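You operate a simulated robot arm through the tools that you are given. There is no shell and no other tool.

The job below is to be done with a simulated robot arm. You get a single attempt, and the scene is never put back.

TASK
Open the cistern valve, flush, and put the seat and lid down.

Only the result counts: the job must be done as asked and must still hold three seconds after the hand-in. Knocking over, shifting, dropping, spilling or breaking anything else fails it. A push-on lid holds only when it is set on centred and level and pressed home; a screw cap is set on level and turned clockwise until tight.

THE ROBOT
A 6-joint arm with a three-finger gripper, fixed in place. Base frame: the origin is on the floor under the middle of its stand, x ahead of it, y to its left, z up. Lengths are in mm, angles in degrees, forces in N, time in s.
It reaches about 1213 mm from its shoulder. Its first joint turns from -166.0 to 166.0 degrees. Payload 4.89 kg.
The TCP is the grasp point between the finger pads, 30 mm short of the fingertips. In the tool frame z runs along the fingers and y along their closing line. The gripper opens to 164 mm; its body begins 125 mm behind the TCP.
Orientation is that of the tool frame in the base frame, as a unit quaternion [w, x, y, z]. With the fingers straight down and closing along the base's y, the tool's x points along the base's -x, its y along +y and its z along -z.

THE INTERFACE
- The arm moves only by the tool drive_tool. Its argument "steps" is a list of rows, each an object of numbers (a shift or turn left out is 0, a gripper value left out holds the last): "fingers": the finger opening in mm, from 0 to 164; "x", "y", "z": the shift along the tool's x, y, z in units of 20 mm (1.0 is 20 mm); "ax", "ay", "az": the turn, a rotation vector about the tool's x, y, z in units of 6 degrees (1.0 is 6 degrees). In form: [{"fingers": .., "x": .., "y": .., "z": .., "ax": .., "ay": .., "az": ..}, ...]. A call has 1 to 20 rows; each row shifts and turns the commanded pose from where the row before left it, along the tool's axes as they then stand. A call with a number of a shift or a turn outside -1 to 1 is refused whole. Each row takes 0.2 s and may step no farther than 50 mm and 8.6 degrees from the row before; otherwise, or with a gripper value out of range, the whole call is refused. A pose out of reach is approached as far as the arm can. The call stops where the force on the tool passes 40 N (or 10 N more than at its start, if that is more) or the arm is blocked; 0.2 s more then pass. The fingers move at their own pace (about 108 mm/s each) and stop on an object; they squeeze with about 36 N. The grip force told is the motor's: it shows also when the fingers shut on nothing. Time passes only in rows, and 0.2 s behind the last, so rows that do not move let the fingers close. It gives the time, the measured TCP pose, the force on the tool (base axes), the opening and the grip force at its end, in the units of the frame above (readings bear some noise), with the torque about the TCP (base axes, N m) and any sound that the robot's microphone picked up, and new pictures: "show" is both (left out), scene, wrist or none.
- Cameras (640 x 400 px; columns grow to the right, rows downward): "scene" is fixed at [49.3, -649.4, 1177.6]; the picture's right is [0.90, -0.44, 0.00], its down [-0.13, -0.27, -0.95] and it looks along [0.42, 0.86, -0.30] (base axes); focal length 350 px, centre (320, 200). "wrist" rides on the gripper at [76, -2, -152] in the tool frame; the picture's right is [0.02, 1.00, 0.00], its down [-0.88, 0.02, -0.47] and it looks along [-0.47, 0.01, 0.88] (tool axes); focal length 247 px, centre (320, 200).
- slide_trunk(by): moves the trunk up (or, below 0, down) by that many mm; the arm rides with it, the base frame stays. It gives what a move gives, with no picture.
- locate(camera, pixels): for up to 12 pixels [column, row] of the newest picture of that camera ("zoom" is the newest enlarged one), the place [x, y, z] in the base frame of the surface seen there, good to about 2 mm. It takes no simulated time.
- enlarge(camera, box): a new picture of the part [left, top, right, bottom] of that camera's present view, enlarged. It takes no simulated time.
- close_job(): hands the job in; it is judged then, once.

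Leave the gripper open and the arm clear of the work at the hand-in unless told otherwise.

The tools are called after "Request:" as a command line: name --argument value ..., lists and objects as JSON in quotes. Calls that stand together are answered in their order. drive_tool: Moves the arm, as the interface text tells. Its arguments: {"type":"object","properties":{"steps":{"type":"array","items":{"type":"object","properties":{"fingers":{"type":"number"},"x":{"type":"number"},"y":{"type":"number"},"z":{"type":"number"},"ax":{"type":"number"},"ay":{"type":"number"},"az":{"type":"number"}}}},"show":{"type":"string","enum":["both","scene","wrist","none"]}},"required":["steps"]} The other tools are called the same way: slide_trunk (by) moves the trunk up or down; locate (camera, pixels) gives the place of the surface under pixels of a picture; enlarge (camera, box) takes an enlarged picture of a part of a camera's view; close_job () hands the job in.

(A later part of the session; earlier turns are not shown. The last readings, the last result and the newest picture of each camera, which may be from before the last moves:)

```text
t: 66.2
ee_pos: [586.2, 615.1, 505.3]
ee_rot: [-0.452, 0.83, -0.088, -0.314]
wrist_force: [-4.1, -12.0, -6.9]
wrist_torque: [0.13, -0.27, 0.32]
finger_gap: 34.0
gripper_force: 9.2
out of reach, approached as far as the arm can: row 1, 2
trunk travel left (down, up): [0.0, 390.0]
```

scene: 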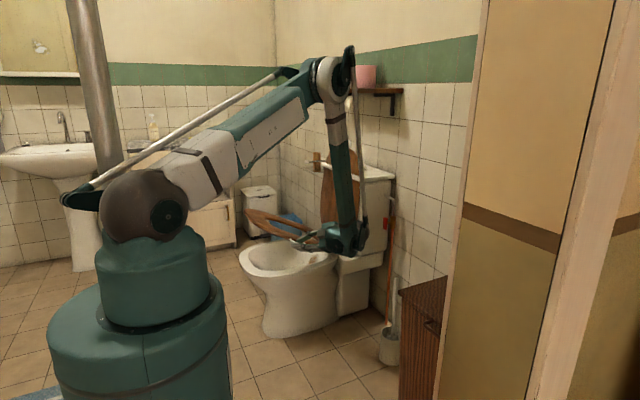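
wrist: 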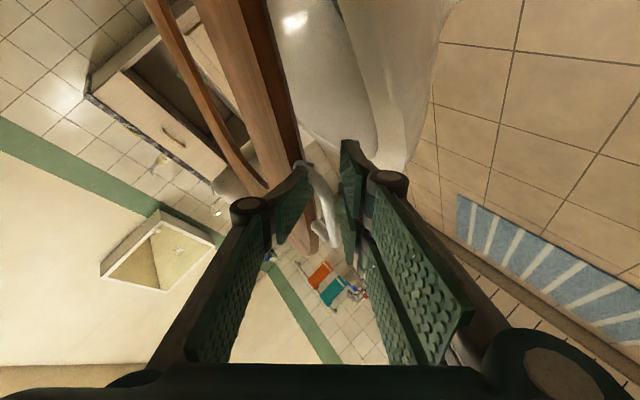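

It drifted outward again (+x, +y) with 12 N sideways. The forearm limit wants the wrist higher, so I'll tilt the tool about 18° steeper at this spot while easing toward -y.

Request:
drive_tool --steps '[{"ax": -0.755, "ay": 0.655, "x": -0.02, "y": 0.1, "z": -0.15}, {"ax": -0.755, "ay": 0.655, "x": -0.02, "y": 0.1, "z": -0.15}, {"ax": -0.755, "ay": 0.655, "x": -0.02, "y": 0.1, "z": -0.15}]'

```text
t: 67.0
ee_pos: [584.9, 604.0, 505.2]
ee_rot: [-0.339, 0.906, -0.097, -0.235]
wrist_force: [-3.6, -3.3, -6.1]
wrist_torque: [-0.02, -0.16, 0.17]
finger_gap: 32.7
gripper_force: 3.4
trunk travel left (down, up): [0.0, 390.0]
```

scene: 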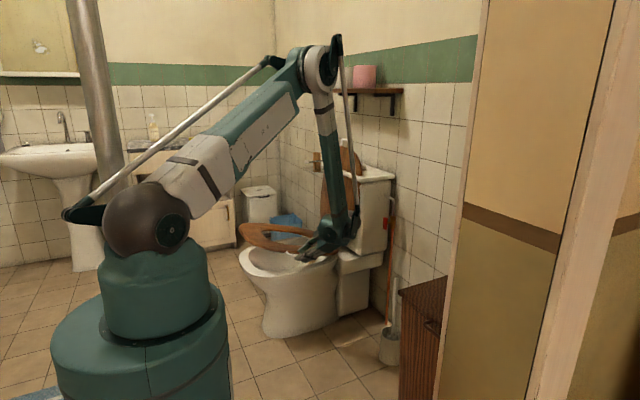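
wrist: 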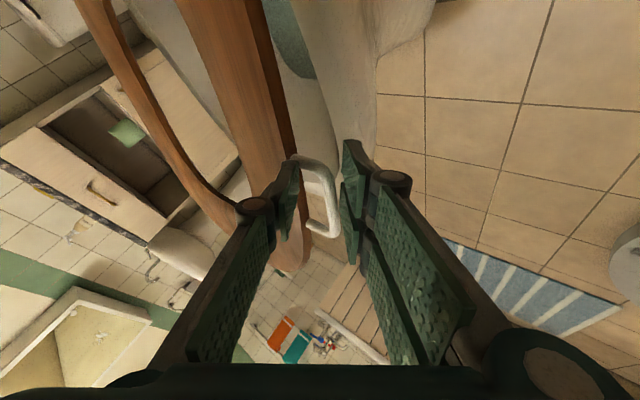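

Request:
locate --camera "wrist" --pixels '[[333, 200], [330, 180], [333, 225], [310, 162], [318, 235], [348, 190], [290, 200], [250, 100], [300, 262], [345, 150]]'

Request:
enlarge --camera "scene" --box '[220, 190, 380, 290]'

```text
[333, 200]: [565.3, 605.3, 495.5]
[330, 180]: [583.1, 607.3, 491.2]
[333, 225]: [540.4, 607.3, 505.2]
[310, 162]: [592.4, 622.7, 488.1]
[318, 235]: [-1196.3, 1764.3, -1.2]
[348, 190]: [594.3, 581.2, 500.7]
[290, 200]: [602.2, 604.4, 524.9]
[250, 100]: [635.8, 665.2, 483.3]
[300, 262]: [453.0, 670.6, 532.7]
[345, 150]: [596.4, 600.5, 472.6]
```

```text
4.00 times, centred on (300, 240) of scene
```

zoom: 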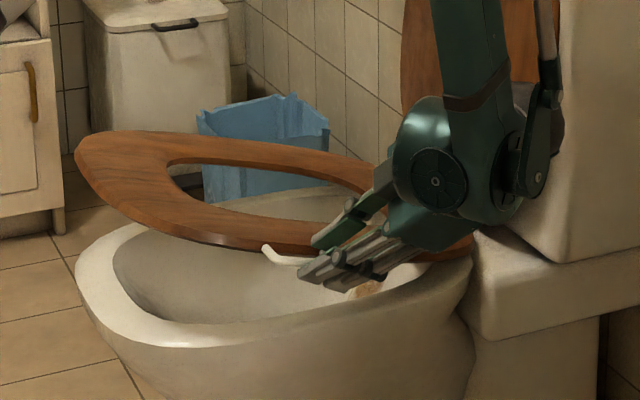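

The seat is about 15° above the rim with the bar at z≈497. I'll turn the tool about 16° further round the vertical, which moves the wrist outward and away from the limit, then lower in steps.

Request:
drive_tool --steps '[{"ax": -0.443, "ay": -0.512, "az": -0.594}, {"ax": -0.443, "ay": -0.512, "az": -0.594}, {"ax": -0.443, "ay": -0.512, "az": -0.594}, {"x": 0.1, "y": 0.45, "z": 0.58}, {"x": 0.1, "y": 0.45, "z": 0.58}]'

```text
t: 68.2
ee_pos: [573.0, 602.9, 479.5]
ee_rot: [-0.303, 0.91, 0.031, -0.281]
wrist_force: [3.4, -10.7, -7.0]
wrist_torque: [-0.37, -0.16, 0.01]
finger_gap: 34.8
gripper_force: 6.4
trunk travel left (down, up): [0.0, 390.0]
```

scene: 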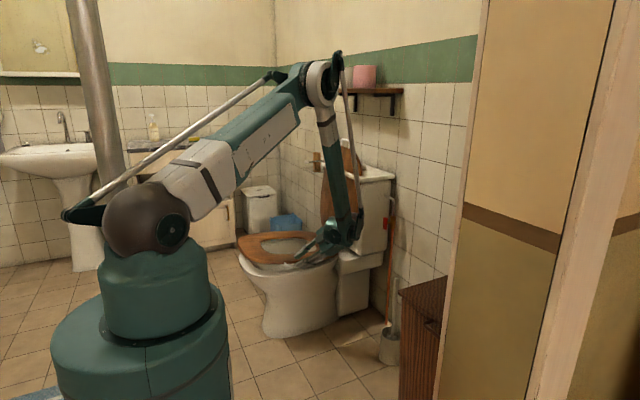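
wrist: 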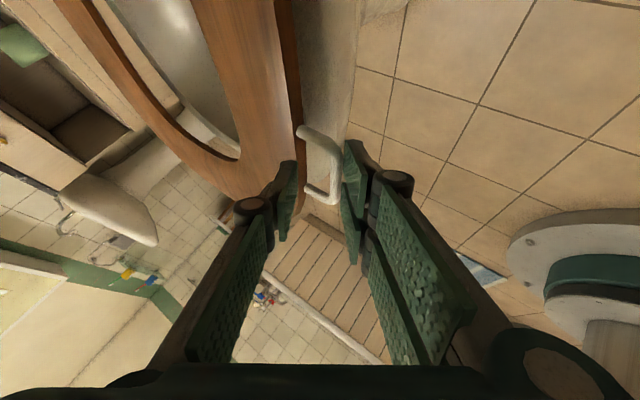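

No flags. There's about 11 N of sideways force, with the thumb brushing the seat edge. Let me see where the bar lies in the hand.

Request:
locate --camera "wrist" --pixels '[[335, 165], [332, 190], [325, 145], [305, 132], [312, 190], [348, 170], [290, 190], [283, 235], [355, 230], [295, 165], [270, 100], [344, 147]]'

Request:
enlarge --camera "wrist" --box '[240, 110, 400, 210]'

```text
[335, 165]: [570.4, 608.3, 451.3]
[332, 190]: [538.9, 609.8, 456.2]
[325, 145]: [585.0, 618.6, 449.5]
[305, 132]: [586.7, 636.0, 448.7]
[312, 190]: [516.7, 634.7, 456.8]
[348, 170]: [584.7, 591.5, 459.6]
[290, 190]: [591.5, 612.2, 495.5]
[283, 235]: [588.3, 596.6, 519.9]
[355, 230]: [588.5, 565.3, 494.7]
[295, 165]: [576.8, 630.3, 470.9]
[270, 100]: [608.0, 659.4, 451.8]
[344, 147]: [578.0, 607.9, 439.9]
```

```text
4.00 times, centred on (320, 160) of wrist
```

zoom: 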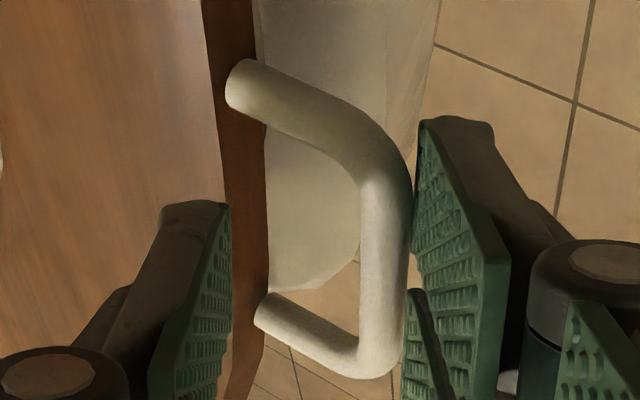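

The fingers are under the bar, the thumb is lightly on top of the seat edge, and the seat is about 7° above level with the bar at z≈450. I'll relax the gap to 38 mm and lower in 10 mm steps.

Request:
drive_tool --steps '[{"fingers": 38}, {"x": 0.205, "y": 0.29, "z": 0.355}, {"x": 0.205, "y": 0.29, "z": 0.355}]' --show "wrist"

```text
t: 69.0
ee_pos: [571.0, 602.1, 458.5]
ee_rot: [-0.303, 0.91, 0.031, -0.281]
wrist_force: [0.1, -7.7, -7.2]
wrist_torque: [-0.39, -0.04, -0.04]
finger_gap: 42.6
gripper_force: 5.6
trunk travel left (down, up): [0.0, 390.0]
```

wrist: 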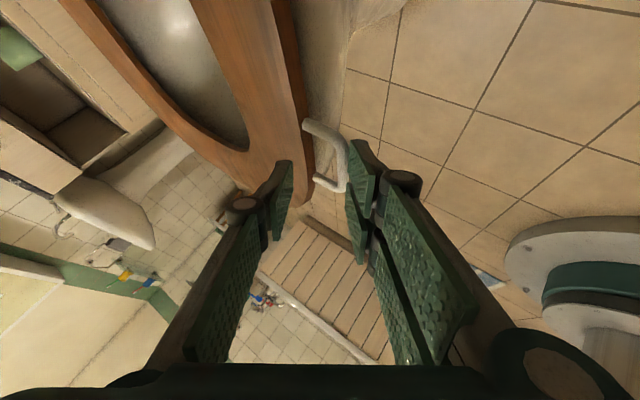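

Request:
drive_tool --steps '[{"x": 0.205, "y": 0.29, "z": 0.355}, {"x": 0.205, "y": 0.29, "z": 0.355}]'

```text
t: 69.6
ee_pos: [569.3, 602.0, 440.3]
ee_rot: [-0.303, 0.91, 0.032, -0.281]
wrist_force: [0.1, -0.5, 1.2]
wrist_torque: [0.0, -0.01, -0.05]
finger_gap: 37.9
gripper_force: 0.0
trunk travel left (down, up): [0.0, 390.0]
```

scene: 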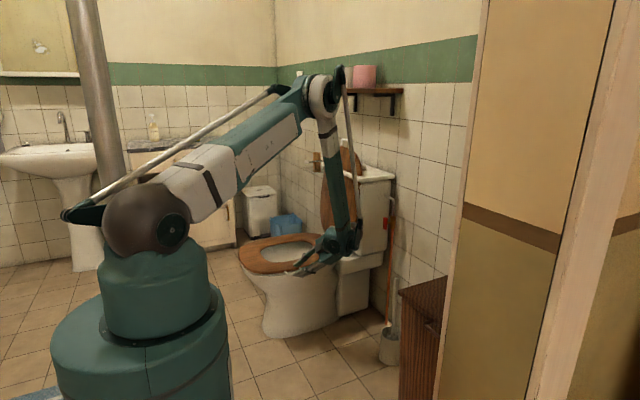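
wrist: 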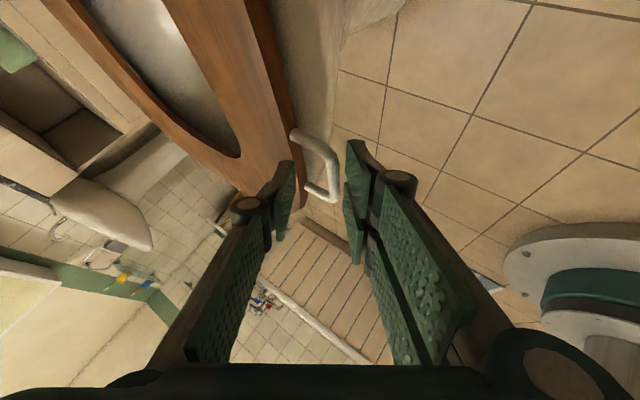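

The forces dropped to zero, so the seat has come to rest on the rim. Let me check that it lies level.

Request:
enlarge --camera "scene" --box '[220, 215, 380, 315]'

Request:
locate --camera "scene" --pixels '[[245, 252], [262, 268], [275, 240], [300, 238], [290, 271], [315, 240], [250, 263]]'

Request:
locate --camera "wrist" --pixels '[[328, 160], [325, 190], [296, 132], [310, 188], [230, 100], [270, 150], [200, 60], [350, 160], [290, 180]]'

```text
4.00 times, centred on (300, 265) of scene
```

zoom: 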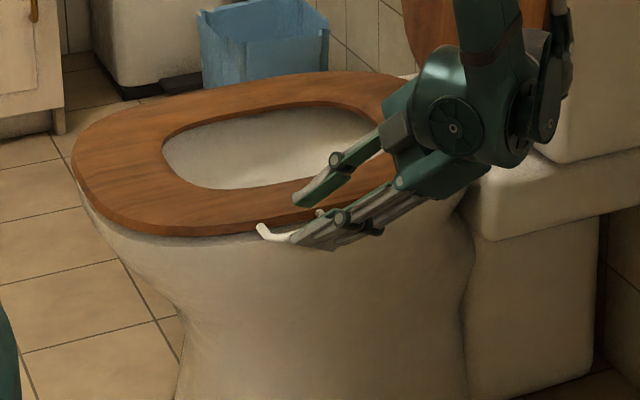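

```text
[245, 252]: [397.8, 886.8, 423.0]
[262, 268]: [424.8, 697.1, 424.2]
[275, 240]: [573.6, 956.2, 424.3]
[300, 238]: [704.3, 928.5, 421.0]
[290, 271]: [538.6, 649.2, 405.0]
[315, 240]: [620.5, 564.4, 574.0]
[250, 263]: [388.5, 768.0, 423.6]
```

```text
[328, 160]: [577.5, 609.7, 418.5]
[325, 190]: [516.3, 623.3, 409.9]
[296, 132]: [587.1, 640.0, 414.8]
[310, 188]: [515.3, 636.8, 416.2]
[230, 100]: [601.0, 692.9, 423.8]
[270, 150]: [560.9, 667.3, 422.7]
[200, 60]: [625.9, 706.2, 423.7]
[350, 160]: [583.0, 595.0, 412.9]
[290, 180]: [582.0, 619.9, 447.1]
```

The seat is level, with its top at z≈423.5 all round, so it's down. I'll open slightly and withdraw along the tool axis away from the handle.

Request:
drive_tool --steps '[{"fingers": 46}, {"z": -0.5}, {"z": -0.8}, {"z": -0.8}, {"z": -0.8}, {"z": -0.8}, {"z": -0.8}, {"z": -0.8}]'

```text
t: 71.4
ee_pos: [627.3, 546.3, 509.2]
ee_rot: [-0.304, 0.91, 0.031, -0.281]
wrist_force: [-0.6, -0.2, -0.1]
wrist_torque: [-0.03, 0.04, 0.04]
finger_gap: 45.8
gripper_force: 0.0
trunk travel left (down, up): [0.0, 390.0]
```

scene: 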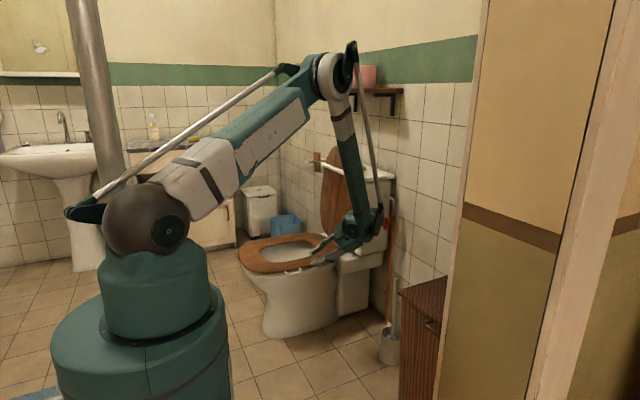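
wrist: 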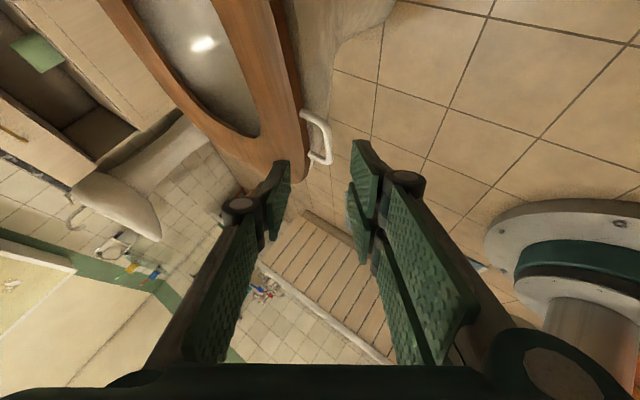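

The seat is done and the hand is free. Next is the lid, with its top handle bar at about (910, 787–866, 940). I'll first lift the hand straight up about 360 mm in open space.

Request:
drive_tool --steps '[{"x": -0.74, "y": -0.854, "z": -0.987}, {"x": -0.74, "y": -0.854, "z": -0.987}, {"x": -0.74, "y": -0.854, "z": -0.987}, {"x": -0.74, "y": -0.854, "z": -0.987}, {"x": -0.74, "y": -0.854, "z": -0.987}, {"x": -0.74, "y": -0.854, "z": -0.987}, {"x": -0.74, "y": -0.854, "z": -0.987}, {"x": -0.74, "y": -0.854, "z": -0.987}, {"x": -0.74, "y": -0.854, "z": -0.987}, {"x": -0.74, "y": -0.854, "z": -0.987}, {"x": -0.74, "y": -0.854, "z": -0.987}, {"x": -0.74, "y": -0.854, "z": -0.987}]' --show "scene"

```text
t: 74.0
ee_pos: [626.3, 546.8, 868.3]
ee_rot: [-0.304, 0.91, 0.031, -0.28]
wrist_force: [-0.1, 0.3, -0.8]
wrist_torque: [0.01, 0.11, 0.08]
finger_gap: 45.9
gripper_force: 0.0
trunk travel left (down, up): [0.0, 390.0]
```

scene: 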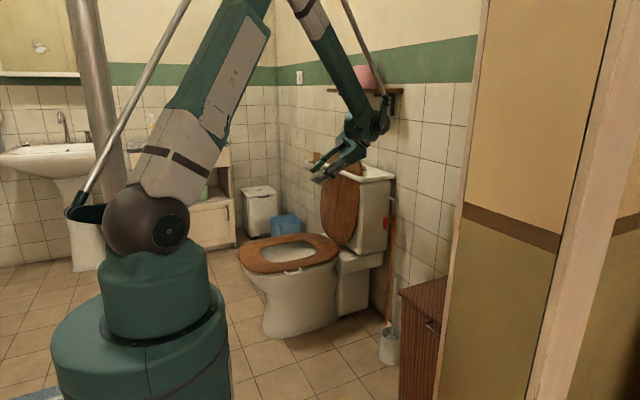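

I'm in clear air. Now I'll reorient the tool so it points forward and steeply down, with the fingers closing fore-and-aft across the lid's handle bar.

Request:
drive_tool --steps '[{"ax": 0.251, "ay": 0.641, "az": 0.663, "fingers": 60}, {"ax": 0.251, "ay": 0.641, "az": 0.663}, {"ax": 0.251, "ay": 0.641, "az": 0.663}, {"ax": 0.251, "ay": 0.641, "az": 0.663}, {"ax": 0.251, "ay": 0.641, "az": 0.663}, {"ax": 0.251, "ay": 0.641, "az": 0.663}, {"ax": 0.251, "ay": 0.641, "az": 0.663}, {"ax": 0.251, "ay": 0.641, "az": 0.663}, {"ax": 0.251, "ay": 0.641, "az": 0.663}, {"ax": 0.251, "ay": 0.641, "az": 0.663}, {"ax": 0.251, "ay": 0.641, "az": 0.663}, {"ax": 0.251, "ay": 0.641, "az": 0.663}, {"ax": 0.251, "ay": 0.641, "az": 0.663}, {"ax": 0.251, "ay": 0.641, "az": 0.663}, {"ax": 0.251, "ay": 0.641, "az": 0.663}, {"ax": 0.251, "ay": 0.641, "az": 0.663}, {"ax": 0.251, "ay": 0.641, "az": 0.663}]'

```text
t: 77.6
ee_pos: [627.6, 546.1, 867.7]
ee_rot: [-0.25, 0.697, -0.663, 0.11]
wrist_force: [0.0, -1.0, 0.3]
wrist_torque: [0.05, -0.01, 0.04]
finger_gap: 59.9
gripper_force: 0.0
trunk travel left (down, up): [0.0, 390.0]
```

scene: 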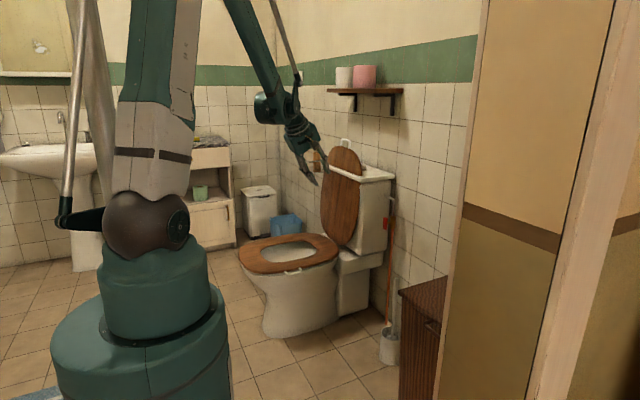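
wrist: 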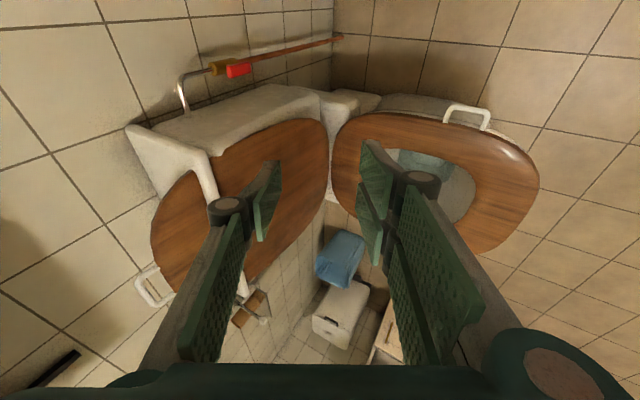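

The lid handle shows at wrist (155,287). I'll locate the handle and lid edges from this view and from the scene view.

Request:
enlarge --camera "scene" --box '[313, 125, 393, 175]'

Request:
locate --camera "wrist" --pixels '[[139, 283], [148, 303], [143, 293], [150, 270], [165, 300], [160, 270], [172, 292], [152, 240], [180, 200], [230, 160], [320, 150], [250, 280]]'

```text
8.00 times, centred on (353, 150) of scene
```

zoom: 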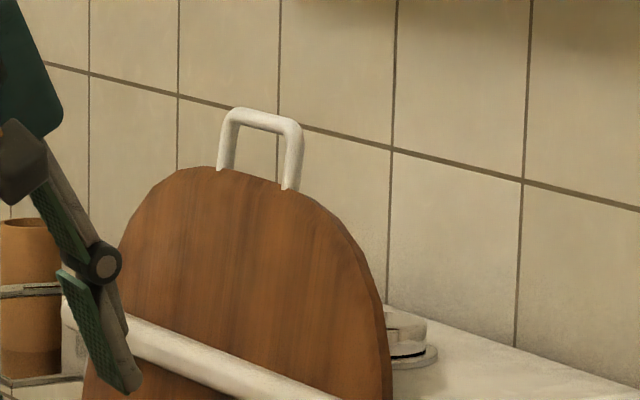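

```text
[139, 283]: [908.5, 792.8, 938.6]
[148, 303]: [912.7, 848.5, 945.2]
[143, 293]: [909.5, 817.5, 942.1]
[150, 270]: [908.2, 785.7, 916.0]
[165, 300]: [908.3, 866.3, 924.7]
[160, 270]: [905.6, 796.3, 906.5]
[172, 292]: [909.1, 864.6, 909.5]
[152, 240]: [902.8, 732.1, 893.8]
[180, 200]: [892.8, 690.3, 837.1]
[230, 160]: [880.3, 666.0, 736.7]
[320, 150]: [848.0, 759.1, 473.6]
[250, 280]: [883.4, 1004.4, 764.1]
```

The handle bar's axis is at about (912.5, 826, 941), with the lid leaning back about 8°. I'm moving to a pre-grasp point 80 mm short of it along the tool axis.

Request:
drive_tool --steps '[{"x": -0.811, "y": -0.883, "z": 0.0956}, {"x": -0.811, "y": -0.883, "z": 0.0956}, {"x": -0.811, "y": -0.883, "z": 0.0956}, {"x": -0.811, "y": -0.883, "z": 0.0956}, {"x": -0.811, "y": -0.883, "z": 0.0956}, {"x": -0.811, "y": -0.883, "z": 0.0956}, {"x": -0.811, "y": -0.883, "z": 0.0956}, {"x": -0.811, "y": -0.883, "z": 0.0956}, {"x": -0.811, "y": -0.883, "z": 0.0956}, {"x": -0.811, "y": -0.883, "z": 0.0956}, {"x": -0.811, "y": -0.883, "z": 0.0956}, {"x": -0.811, "y": -0.883, "z": 0.0956}, {"x": -0.811, "y": -0.883, "z": 0.0956}, {"x": -0.811, "y": -0.883, "z": 0.0956}, {"x": -0.811, "y": -0.883, "z": 0.0956}, {"x": -0.811, "y": -0.883, "z": 0.0956}]'

```text
t: 81.0
ee_pos: [861.1, 805.6, 1028.4]
ee_rot: [-0.249, 0.698, -0.662, 0.109]
wrist_force: [-0.4, -0.4, 1.4]
wrist_torque: [0.05, -0.02, 0.06]
finger_gap: 60.2
gripper_force: 0.0
trunk travel left (down, up): [0.0, 390.0]
```

scene: 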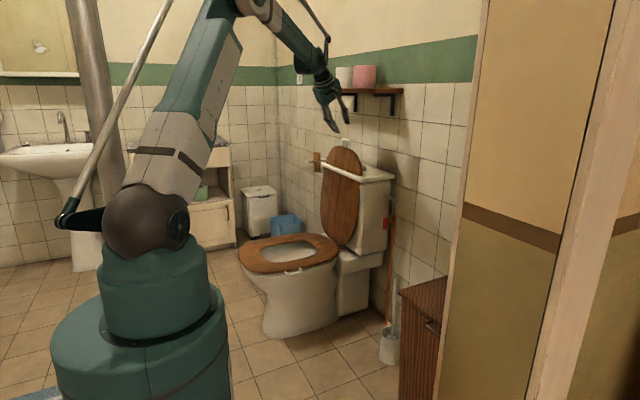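
wrist: 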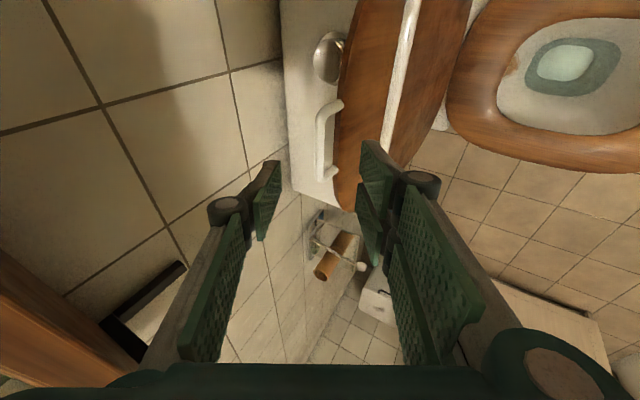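

No limit flags. The handle bar is between the finger lines at wrist (322,140). Locating it precisely from here.

Request:
locate --camera "wrist" --pixels '[[321, 140], [321, 120], [322, 160], [322, 110], [325, 178], [338, 104], [335, 172], [345, 140], [350, 100], [343, 190], [355, 160], [262, 190]]'

Request:
enlarge --camera "wrist" --box '[250, 80, 410, 180]'

```text
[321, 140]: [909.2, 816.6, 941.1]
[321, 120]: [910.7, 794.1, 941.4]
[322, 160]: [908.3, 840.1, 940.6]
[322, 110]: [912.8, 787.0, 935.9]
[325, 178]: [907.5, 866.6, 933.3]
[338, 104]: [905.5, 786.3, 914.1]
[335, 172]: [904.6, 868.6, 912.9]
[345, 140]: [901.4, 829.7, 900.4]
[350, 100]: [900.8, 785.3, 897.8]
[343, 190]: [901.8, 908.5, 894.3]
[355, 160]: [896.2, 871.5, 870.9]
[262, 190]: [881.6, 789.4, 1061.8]
```

```text
4.00 times, centred on (330, 130) of wrist
```

zoom: 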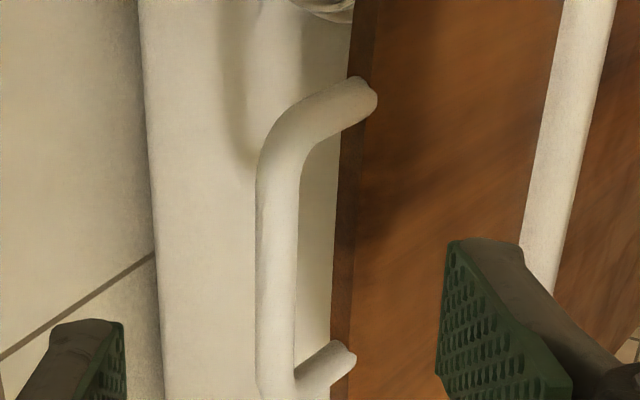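

The bar's centre is (912, 827, 937). Advancing 84 mm so the bar sits about 8 mm inside the fingertips.

Request:
drive_tool --steps '[{"x": 0.002, "y": 0.008, "z": 0.844}, {"x": 0.002, "y": 0.008, "z": 0.844}, {"x": 0.002, "y": 0.008, "z": 0.844}, {"x": 0.002, "y": 0.008, "z": 0.844}, {"x": 0.002, "y": 0.008, "z": 0.844}]'

```text
t: 82.2
ee_pos: [902.9, 823.7, 954.6]
ee_rot: [-0.25, 0.698, -0.662, 0.11]
wrist_force: [-0.6, -0.3, 1.7]
wrist_torque: [0.03, -0.01, 0.01]
finger_gap: 60.0
gripper_force: 0.0
trunk travel left (down, up): [0.0, 390.0]
```

scene: 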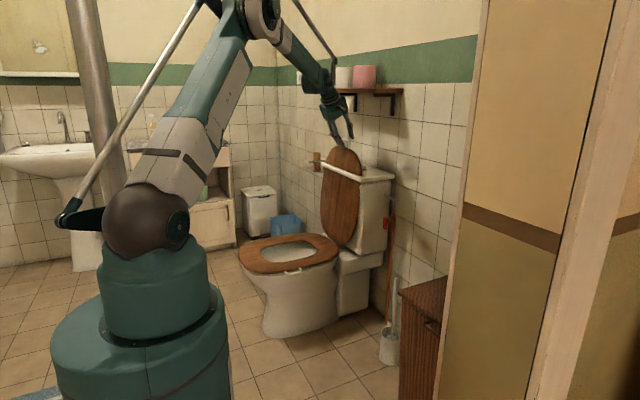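
wrist: 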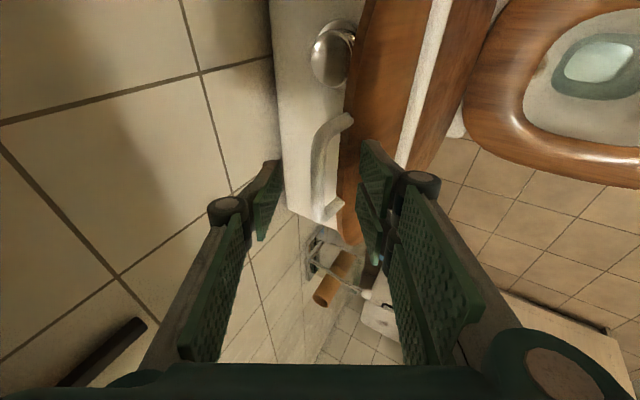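

The bar is centred between thumb and fingers. Closing on it now.

Request:
drive_tool --steps '[{"fingers": 0}, {"fingers": 0}, {"fingers": 0}, {"fingers": 0}]'

```text
t: 83.2
ee_pos: [902.0, 824.4, 955.0]
ee_rot: [-0.249, 0.698, -0.663, 0.11]
wrist_force: [0.8, 1.5, 4.2]
wrist_torque: [-0.4, -0.09, 0.59]
finger_gap: 9.9
gripper_force: 44.9
trunk travel left (down, up): [0.0, 390.0]
```

scene: 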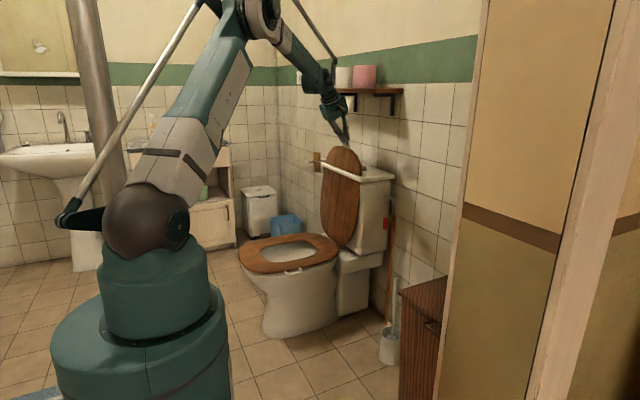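
wrist: 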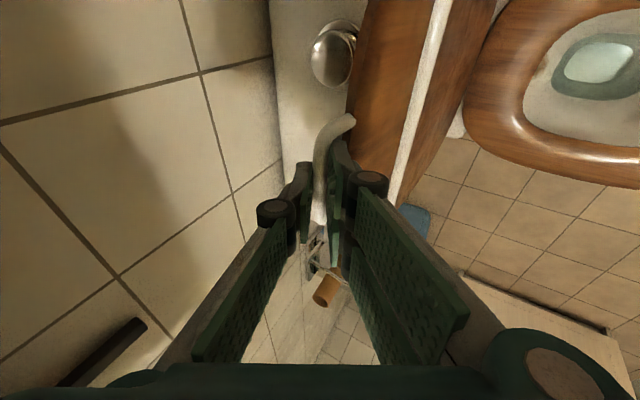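

The bar is firmly held (45 N). The lid's arc has radius ≈509 about hinge (843, 432), and the bar can pivot in the grip, so I'll translate along the arc with constant orientation. I'll start with two small rows and check the force.

Request:
drive_tool --steps '[{"x": -0.0946, "y": 0.725, "z": -0.4725}, {"x": -0.0946, "y": 0.725, "z": -0.4725}]' --show "scene"

```text
t: 83.8
ee_pos: [866.9, 823.6, 958.2]
ee_rot: [-0.249, 0.699, -0.662, 0.109]
wrist_force: [2.0, 12.5, 0.3]
wrist_torque: [-0.15, 0.05, 0.82]
finger_gap: 10.2
gripper_force: 44.8
trunk travel left (down, up): [0.0, 390.0]
```

scene: 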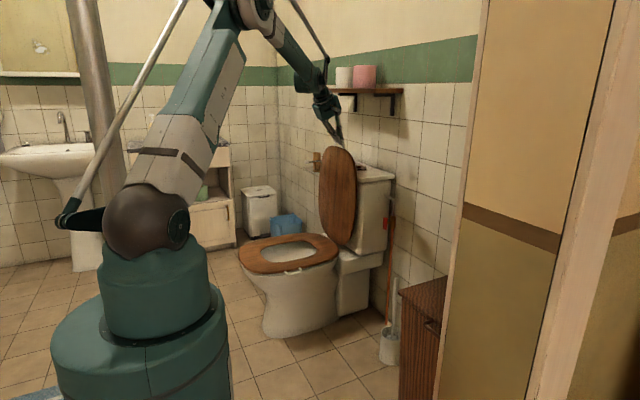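

The lid follows freely. Continuing forward past vertical, with a 1 mm +y relief.

Request:
drive_tool --steps '[{"x": -0.144, "y": 0.725, "z": -0.4625}, {"x": -0.0946, "y": 0.725, "z": -0.4725}, {"x": -0.0717, "y": 0.806, "z": -0.363}, {"x": -0.0717, "y": 0.806, "z": -0.363}, {"x": -0.0717, "y": 0.806, "z": -0.363}, {"x": -0.0717, "y": 0.806, "z": -0.363}, {"x": -0.0717, "y": 0.806, "z": -0.363}]'

```text
t: 85.4
ee_pos: [742.0, 823.2, 950.5]
ee_rot: [-0.249, 0.697, -0.663, 0.11]
wrist_force: [0.4, 15.9, -6.1]
wrist_torque: [0.12, 0.1, 0.98]
finger_gap: 10.4
gripper_force: 44.9
trunk travel left (down, up): [0.0, 390.0]
```

scene: 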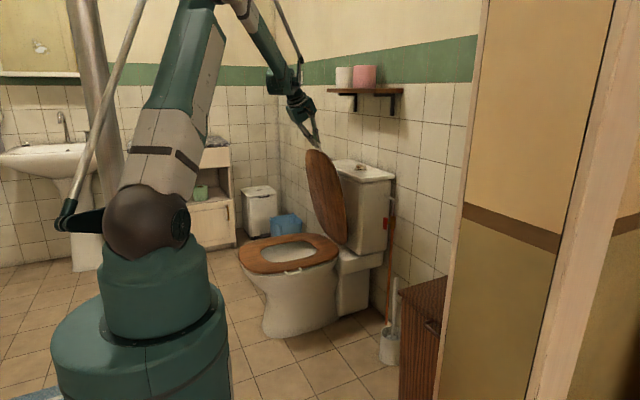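
wrist: 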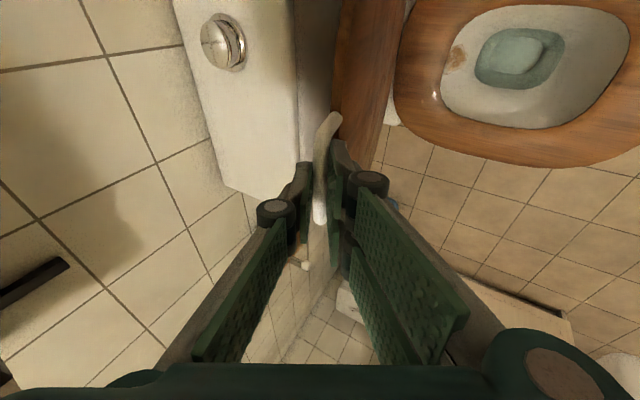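

It's tracking within 2 mm. There's about 16 N of side force in y, so I'll add a 2 mm +y relief and continue.

Request:
drive_tool --steps '[{"x": -0.14, "y": 0.859, "z": -0.2}, {"x": -0.042, "y": 0.859, "z": -0.22}, {"x": -0.042, "y": 0.859, "z": -0.22}, {"x": -0.042, "y": 0.859, "z": -0.22}, {"x": -0.042, "y": 0.859, "z": -0.22}]' --show "scene"

```text
t: 86.6
ee_pos: [659.4, 825.6, 930.0]
ee_rot: [-0.248, 0.697, -0.664, 0.11]
wrist_force: [5.2, -34.9, -15.9]
wrist_torque: [-1.07, 0.08, 0.37]
finger_gap: 10.1
gripper_force: 44.7
trunk travel left (down, up): [0.0, 390.0]
```

scene: 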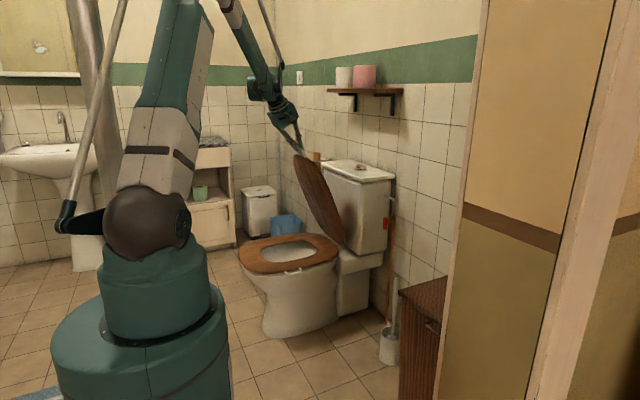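

Overcorrected: y force is now -35 N. I'll take back 1.3 mm in y and proceed.

Request:
drive_tool --steps '[{"x": 0.066, "z": -0.013}, {"x": -0.011, "y": 0.884, "z": -0.071}, {"x": -0.011, "y": 0.884, "z": -0.071}]' --show "none"

```text
t: 87.4
ee_pos: [624.2, 825.6, 915.7]
ee_rot: [-0.25, 0.698, -0.662, 0.11]
wrist_force: [-4.7, 1.8, 7.0]
wrist_torque: [-0.17, 0.0, 0.8]
finger_gap: 10.1
gripper_force: 45.2
trunk travel left (down, up): [0.0, 390.0]
```

Request:
drive_tool --steps '[{"x": -0.011, "y": 0.884, "z": -0.071}, {"x": -0.011, "y": 0.884, "z": -0.071}, {"x": -0.011, "y": 0.884, "z": -0.071}, {"x": 0.0205, "y": 0.885, "z": 0.081}, {"x": 0.0205, "y": 0.885, "z": 0.081}]' --show "scene"

```text
t: 88.6
ee_pos: [546.8, 824.0, 874.2]
ee_rot: [-0.25, 0.698, -0.662, 0.109]
wrist_force: [-8.5, 34.0, 10.4]
wrist_torque: [0.35, 0.13, 1.2]
finger_gap: 10.8
gripper_force: 44.2
trunk travel left (down, up): [0.0, 390.0]
```

scene: 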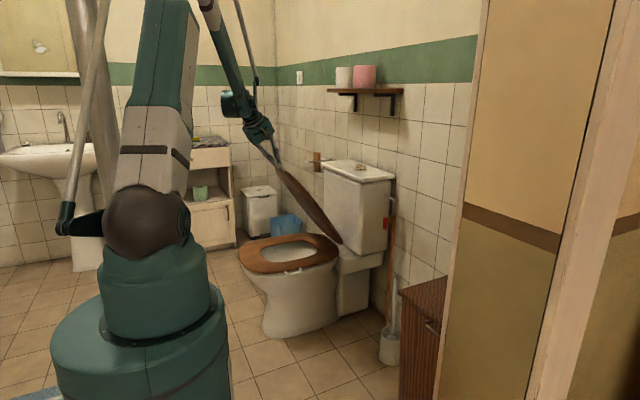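

Request:
drive_tool --steps '[{"x": -0.068, "z": 0.014}, {"x": 0.018, "y": 0.885, "z": 0.081}, {"x": 0.018, "y": 0.885, "z": 0.081}, {"x": 0.018, "y": 0.885, "z": 0.081}]' --show "none"

```text
t: 89.6
ee_pos: [505.1, 822.9, 840.9]
ee_rot: [-0.248, 0.697, -0.664, 0.109]
wrist_force: [4.0, 20.4, -10.1]
wrist_torque: [-0.17, -0.06, 0.82]
finger_gap: 10.2
gripper_force: 44.5
trunk travel left (down, up): [0.0, 390.0]
```

Request:
drive_tool --steps '[{"x": 0.006, "y": 0.855, "z": 0.24}, {"x": 0.046, "y": 0.855, "z": 0.23}, {"x": 0.046, "y": 0.855, "z": 0.23}]' --show "none"

```text
t: 90.4
ee_pos: [465.1, 822.5, 803.0]
ee_rot: [-0.248, 0.697, -0.664, 0.109]
wrist_force: [-2.7, -18.1, -1.7]
wrist_torque: [-1.27, 0.0, 0.27]
finger_gap: 10.1
gripper_force: 44.7
trunk travel left (down, up): [0.0, 390.0]
```

Request:
drive_tool --steps '[{"x": 0.066, "y": 0.855, "z": 0.23}, {"x": 0.05, "y": 0.855, "z": 0.23}, {"x": 0.08, "y": 0.802, "z": 0.371}, {"x": 0.08, "y": 0.802, "z": 0.371}]' --show "both"

```text
t: 91.4
ee_pos: [420.3, 824.6, 751.4]
ee_rot: [-0.25, 0.698, -0.662, 0.109]
wrist_force: [-12.3, -36.2, 5.0]
wrist_torque: [-0.88, 0.16, 0.5]
finger_gap: 10.2
gripper_force: 45.0
trunk travel left (down, up): [0.0, 390.0]
```

scene: 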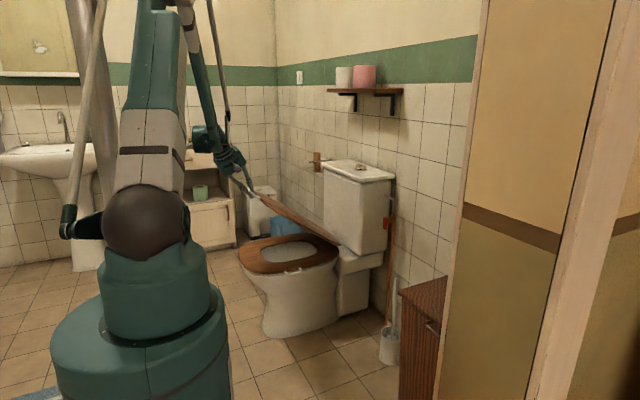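
wrist: 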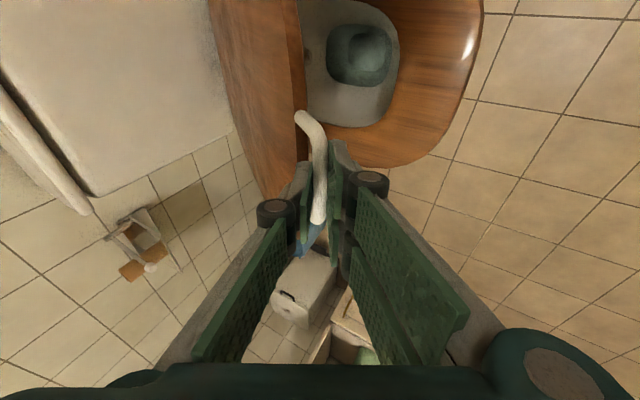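

Request:
drive_tool --steps '[{"x": 0.07, "z": -0.014}, {"x": 0.08, "y": 0.802, "z": 0.371}, {"x": 0.08, "y": 0.802, "z": 0.371}, {"x": 0.08, "y": 0.802, "z": 0.371}]' --show "none"

```text
t: 92.4
ee_pos: [391.1, 824.4, 706.8]
ee_rot: [-0.249, 0.698, -0.663, 0.109]
wrist_force: [-20.0, -2.7, 8.5]
wrist_torque: [-0.66, 0.25, 0.72]
finger_gap: 10.0
gripper_force: 45.1
trunk travel left (down, up): [0.0, 390.0]
```

Request:
drive_tool --steps '[{"x": -0.006, "y": 0.055, "z": -0.03}, {"x": 0.107, "y": 0.724, "z": 0.503}, {"x": 0.107, "y": 0.724, "z": 0.503}, {"x": 0.107, "y": 0.724, "z": 0.503}]' --show "none"

```text
t: 93.4
ee_pos: [366.2, 825.1, 659.6]
ee_rot: [-0.25, 0.697, -0.663, 0.111]
wrist_force: [-18.6, -5.6, 4.1]
wrist_torque: [-0.46, 0.17, 0.92]
finger_gap: 9.8
gripper_force: 45.4
trunk travel left (down, up): [0.0, 390.0]
```

Request:
drive_tool --steps '[{"x": -0.007, "y": 0.065, "z": -0.036}, {"x": 0.107, "y": 0.724, "z": 0.503}, {"x": 0.107, "y": 0.724, "z": 0.503}]' --show "both"

```text
t: 94.2
ee_pos: [351.2, 825.4, 625.8]
ee_rot: [-0.249, 0.697, -0.663, 0.11]
wrist_force: [8.5, -0.2, -8.1]
wrist_torque: [-1.03, -0.12, 0.3]
finger_gap: 10.0
gripper_force: 44.7
trunk travel left (down, up): [0.0, 390.0]
```

scene: 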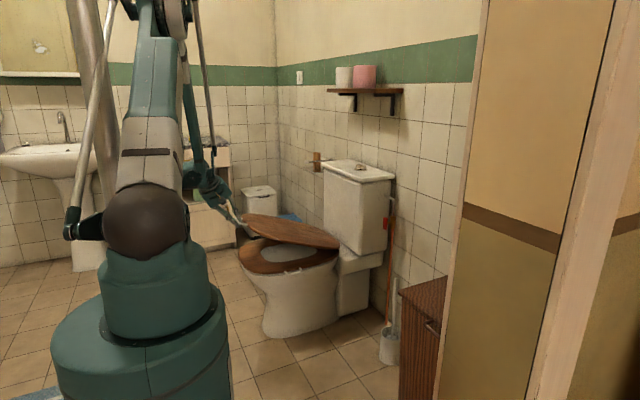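
wrist: 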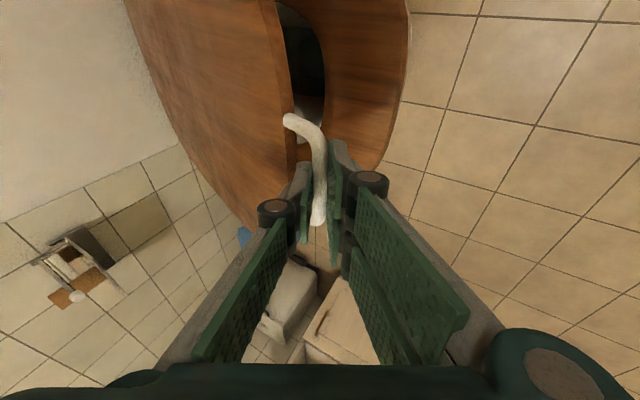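

The lid is about 20° above the seat, forces are small and no flags so far. Continuing.

Request:
drive_tool --steps '[{"x": 0.1305, "y": 0.624, "z": 0.619}, {"x": 0.1305, "y": 0.624, "z": 0.619}, {"x": 0.1305, "y": 0.624, "z": 0.619}]' --show "none"

Request:
drive_tool --steps '[{"x": 0.1305, "y": 0.624, "z": 0.619}, {"x": 0.1305, "y": 0.624, "z": 0.619}]' --show "both"

```text
t: 95.0
ee_pos: [336.0, 824.8, 575.1]
ee_rot: [-0.249, 0.698, -0.662, 0.108]
wrist_force: [-0.6, 24.7, -4.4]
wrist_torque: [-0.39, 0.01, 0.62]
finger_gap: 9.9
gripper_force: 44.5
trunk travel left (down, up): [0.0, 390.0]
```

```text
t: 95.6
ee_pos: [326.6, 824.4, 539.1]
ee_rot: [-0.248, 0.698, -0.663, 0.11]
wrist_force: [-6.1, 13.7, -3.6]
wrist_torque: [-0.76, 0.11, 0.53]
finger_gap: 10.2
gripper_force: 45.4
trunk travel left (down, up): [0.0, 390.0]
```

scene: 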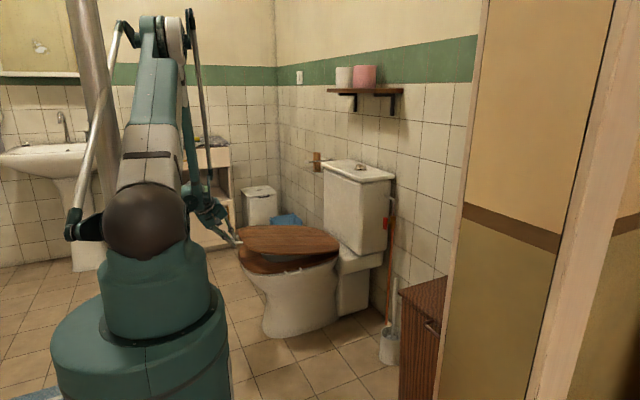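
wrist: 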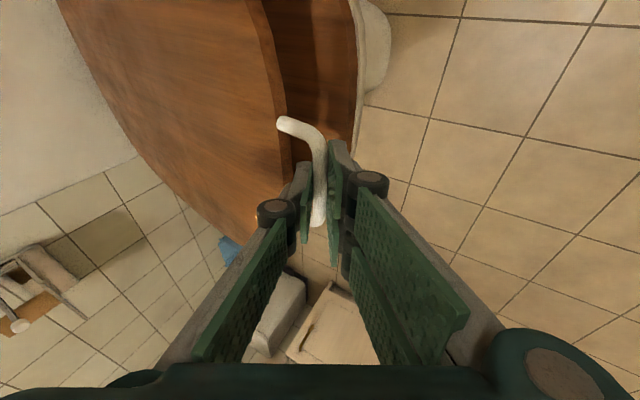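

About 10° to go. Lowering the last part in short groups.

Request:
drive_tool --steps '[{"x": 0.14, "y": 0.504, "z": 0.715}, {"x": 0.14, "y": 0.504, "z": 0.715}, {"x": 0.14, "y": 0.504, "z": 0.715}]' --show "none"

```text
t: 96.2
ee_pos: [322.9, 824.0, 510.6]
ee_rot: [-0.248, 0.699, -0.662, 0.109]
wrist_force: [-12.0, -3.5, -2.3]
wrist_torque: [0.1, 0.0, 0.68]
finger_gap: 9.7
gripper_force: 44.8
trunk travel left (down, up): [0.0, 390.0]
stopped in row 2: the force on the tool passed its limit at 43 N (the readings are from after the stop); the commanded pose is now the measured one
```

The call stopped at 43 N, with about 7° left. I'll look at what is touching.

Request:
enlarge --camera "scene" --box '[180, 190, 340, 290]'

Request:
enlarge --camera "wrist" --box '[220, 90, 420, 215]'

```text
4.00 times, centred on (260, 240) of scene
```

zoom: 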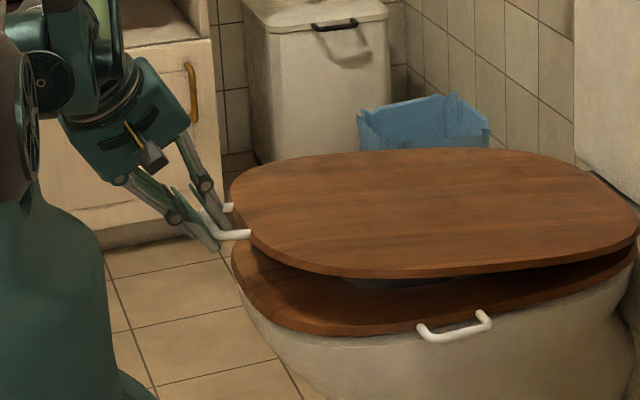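

```text
3.20 times, centred on (320, 152) of wrist
```

zoom: 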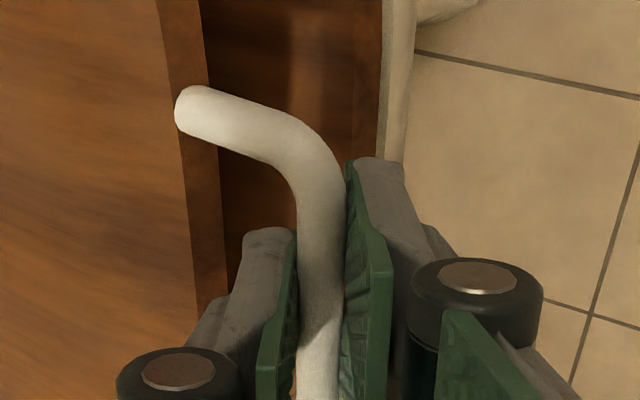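

The thumb's back is about to meet the lid's front edge as the lid levels out. I'll rotate the tool about the bar, flatter and slightly yawed, so the thumb moves away from the edge, keeping the bar where it is.

Request:
drive_tool --steps '[{"x": -0.071, "y": 0.059, "ax": 0.514, "ay": 0.615, "az": -0.029}, {"x": -0.071, "y": 0.059, "ax": 0.514, "ay": 0.615, "az": -0.029}]' --show "both"

```text
t: 96.8
ee_pos: [320.6, 827.3, 509.8]
ee_rot: [-0.241, 0.678, -0.668, 0.19]
wrist_force: [-8.6, -8.5, -3.5]
wrist_torque: [0.37, 0.23, 1.78]
finger_gap: 10.1
gripper_force: 45.9
trunk travel left (down, up): [0.0, 390.0]
```

scene: 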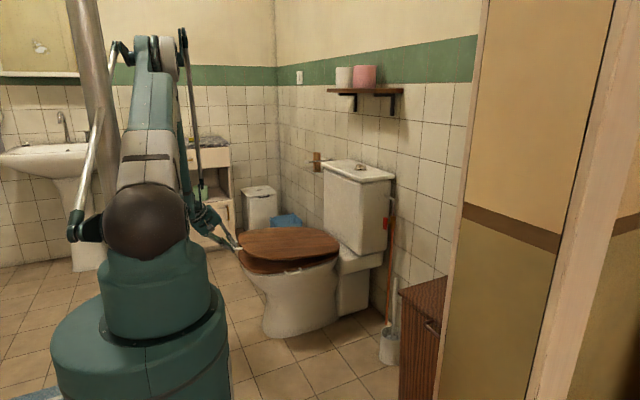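
wrist: 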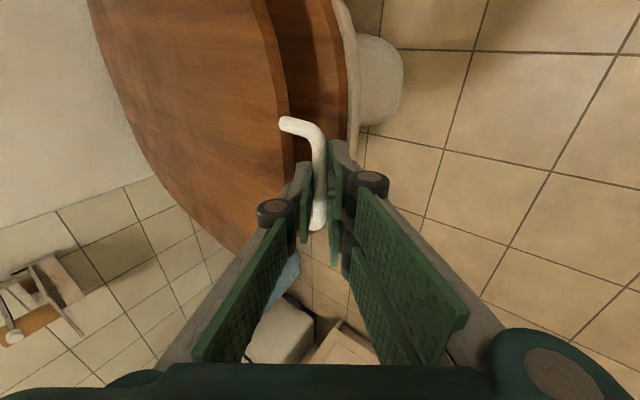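

Request:
drive_tool --steps '[{"x": -0.071, "y": 0.059, "ax": 0.514, "ay": 0.615, "az": -0.029}, {"x": -0.071, "y": 0.059, "ax": 0.514, "ay": 0.615, "az": -0.029}, {"x": -0.071, "y": 0.059, "ax": 0.514, "ay": 0.615, "az": -0.029}]' --show "both"

```text
t: 97.6
ee_pos: [319.1, 831.9, 506.3]
ee_rot: [0.23, -0.637, 0.668, -0.308]
wrist_force: [-6.2, -2.1, -2.9]
wrist_torque: [1.32, 0.15, 0.66]
finger_gap: 10.1
gripper_force: 45.2
trunk travel left (down, up): [0.0, 390.0]
```

scene: 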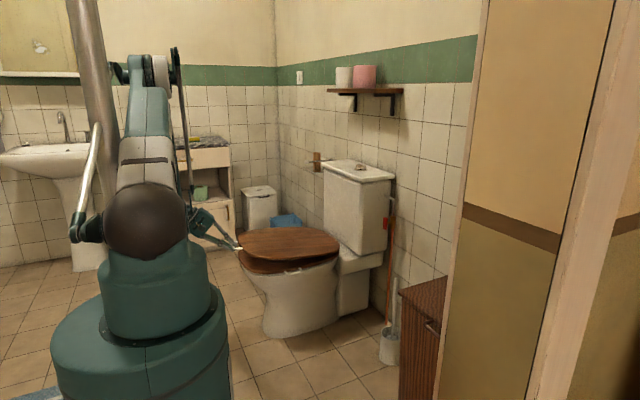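
wrist: 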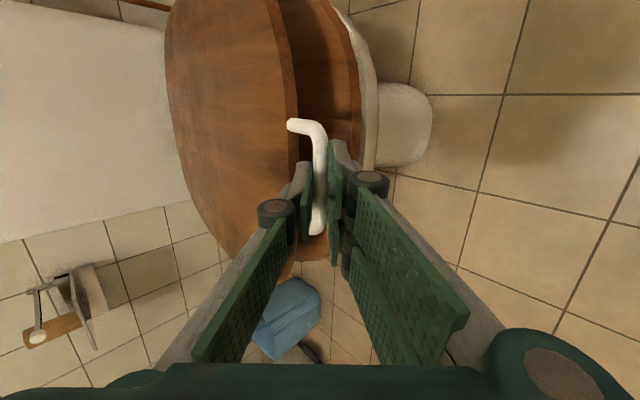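

The tool is re-angled with no contact on the lid edge. Resuming the lowering.

Request:
drive_tool --steps '[{"x": -0.0627, "y": 0.572, "z": 0.519}, {"x": -0.0627, "y": 0.572, "z": 0.519}]' --show "none"

```text
t: 98.2
ee_pos: [315.3, 832.8, 474.7]
ee_rot: [0.23, -0.637, 0.668, -0.309]
wrist_force: [-0.7, 6.2, -3.6]
wrist_torque: [-0.24, 0.03, -1.03]
finger_gap: 10.0
gripper_force: 44.6
trunk travel left (down, up): [0.0, 390.0]
```

Request:
drive_tool --steps '[{"x": -0.055, "y": 0.5, "z": 0.46}, {"x": -0.035, "y": 0.33, "z": 0.3}]' --show "both"

```text
t: 98.8
ee_pos: [316.1, 831.8, 452.3]
ee_rot: [0.229, -0.637, 0.668, -0.309]
wrist_force: [14.3, -3.7, -4.6]
wrist_torque: [0.24, -0.08, -0.31]
finger_gap: 10.1
gripper_force: 45.3
trunk travel left (down, up): [0.0, 390.0]
```

scene: 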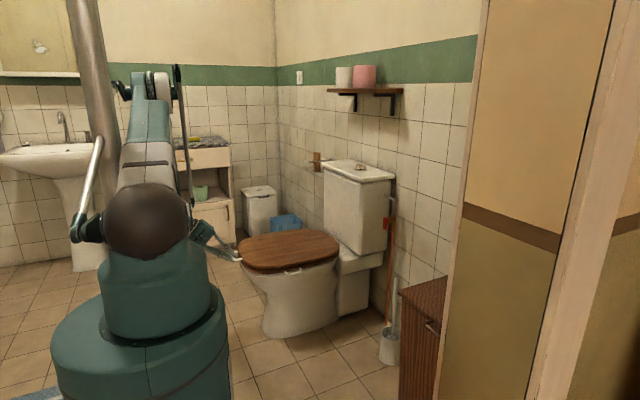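
wrist: 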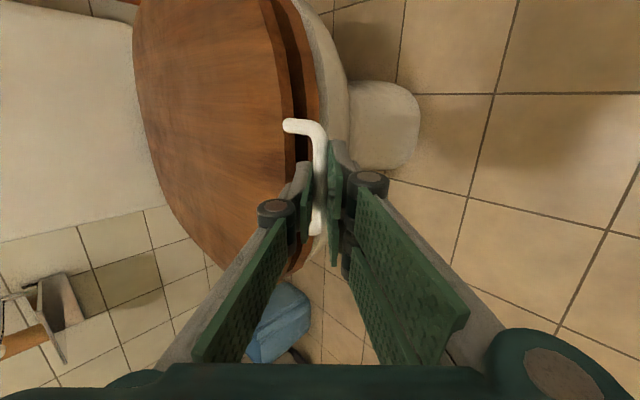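

Almost down. I'll finish in small steps and watch for the lid taking its own weight.

Request:
drive_tool --steps '[{"x": -0.025, "y": 0.14, "z": 0.21}, {"x": -0.02, "y": 0.14, "z": 0.14}]' --show "none"

```text
t: 99.4
ee_pos: [313.9, 831.7, 445.6]
ee_rot: [0.23, -0.637, 0.668, -0.309]
wrist_force: [15.6, 9.6, 31.9]
wrist_torque: [-0.61, -0.46, -0.98]
finger_gap: 9.9
gripper_force: 44.9
trunk travel left (down, up): [0.0, 390.0]
```

+32 N upward at bar z≈430: the lid is resting on the seat. I'll open the fingers just enough to free the bar, then check before withdrawing.

Request:
drive_tool --steps '[{"fingers": 24}, {"fingers": 24}, {}]' --show "both"

```text
t: 100.2
ee_pos: [313.8, 831.2, 443.3]
ee_rot: [0.229, -0.638, 0.668, -0.308]
wrist_force: [0.5, 0.2, -0.5]
wrist_torque: [-0.01, -0.02, 0.02]
finger_gap: 23.8
gripper_force: 0.0
trunk travel left (down, up): [0.0, 390.0]
```

scene: 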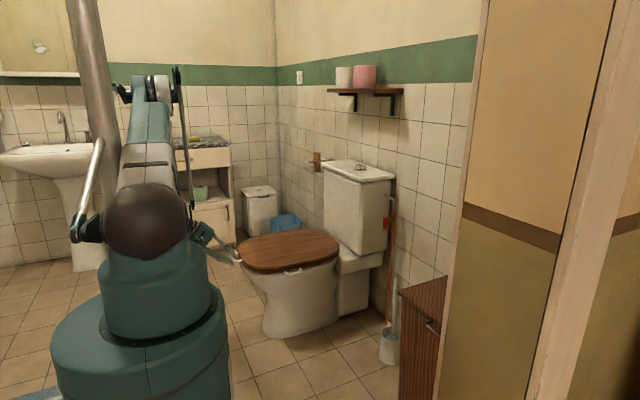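
wrist: 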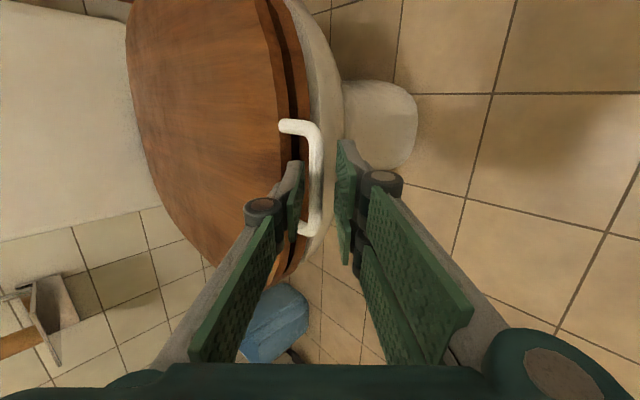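

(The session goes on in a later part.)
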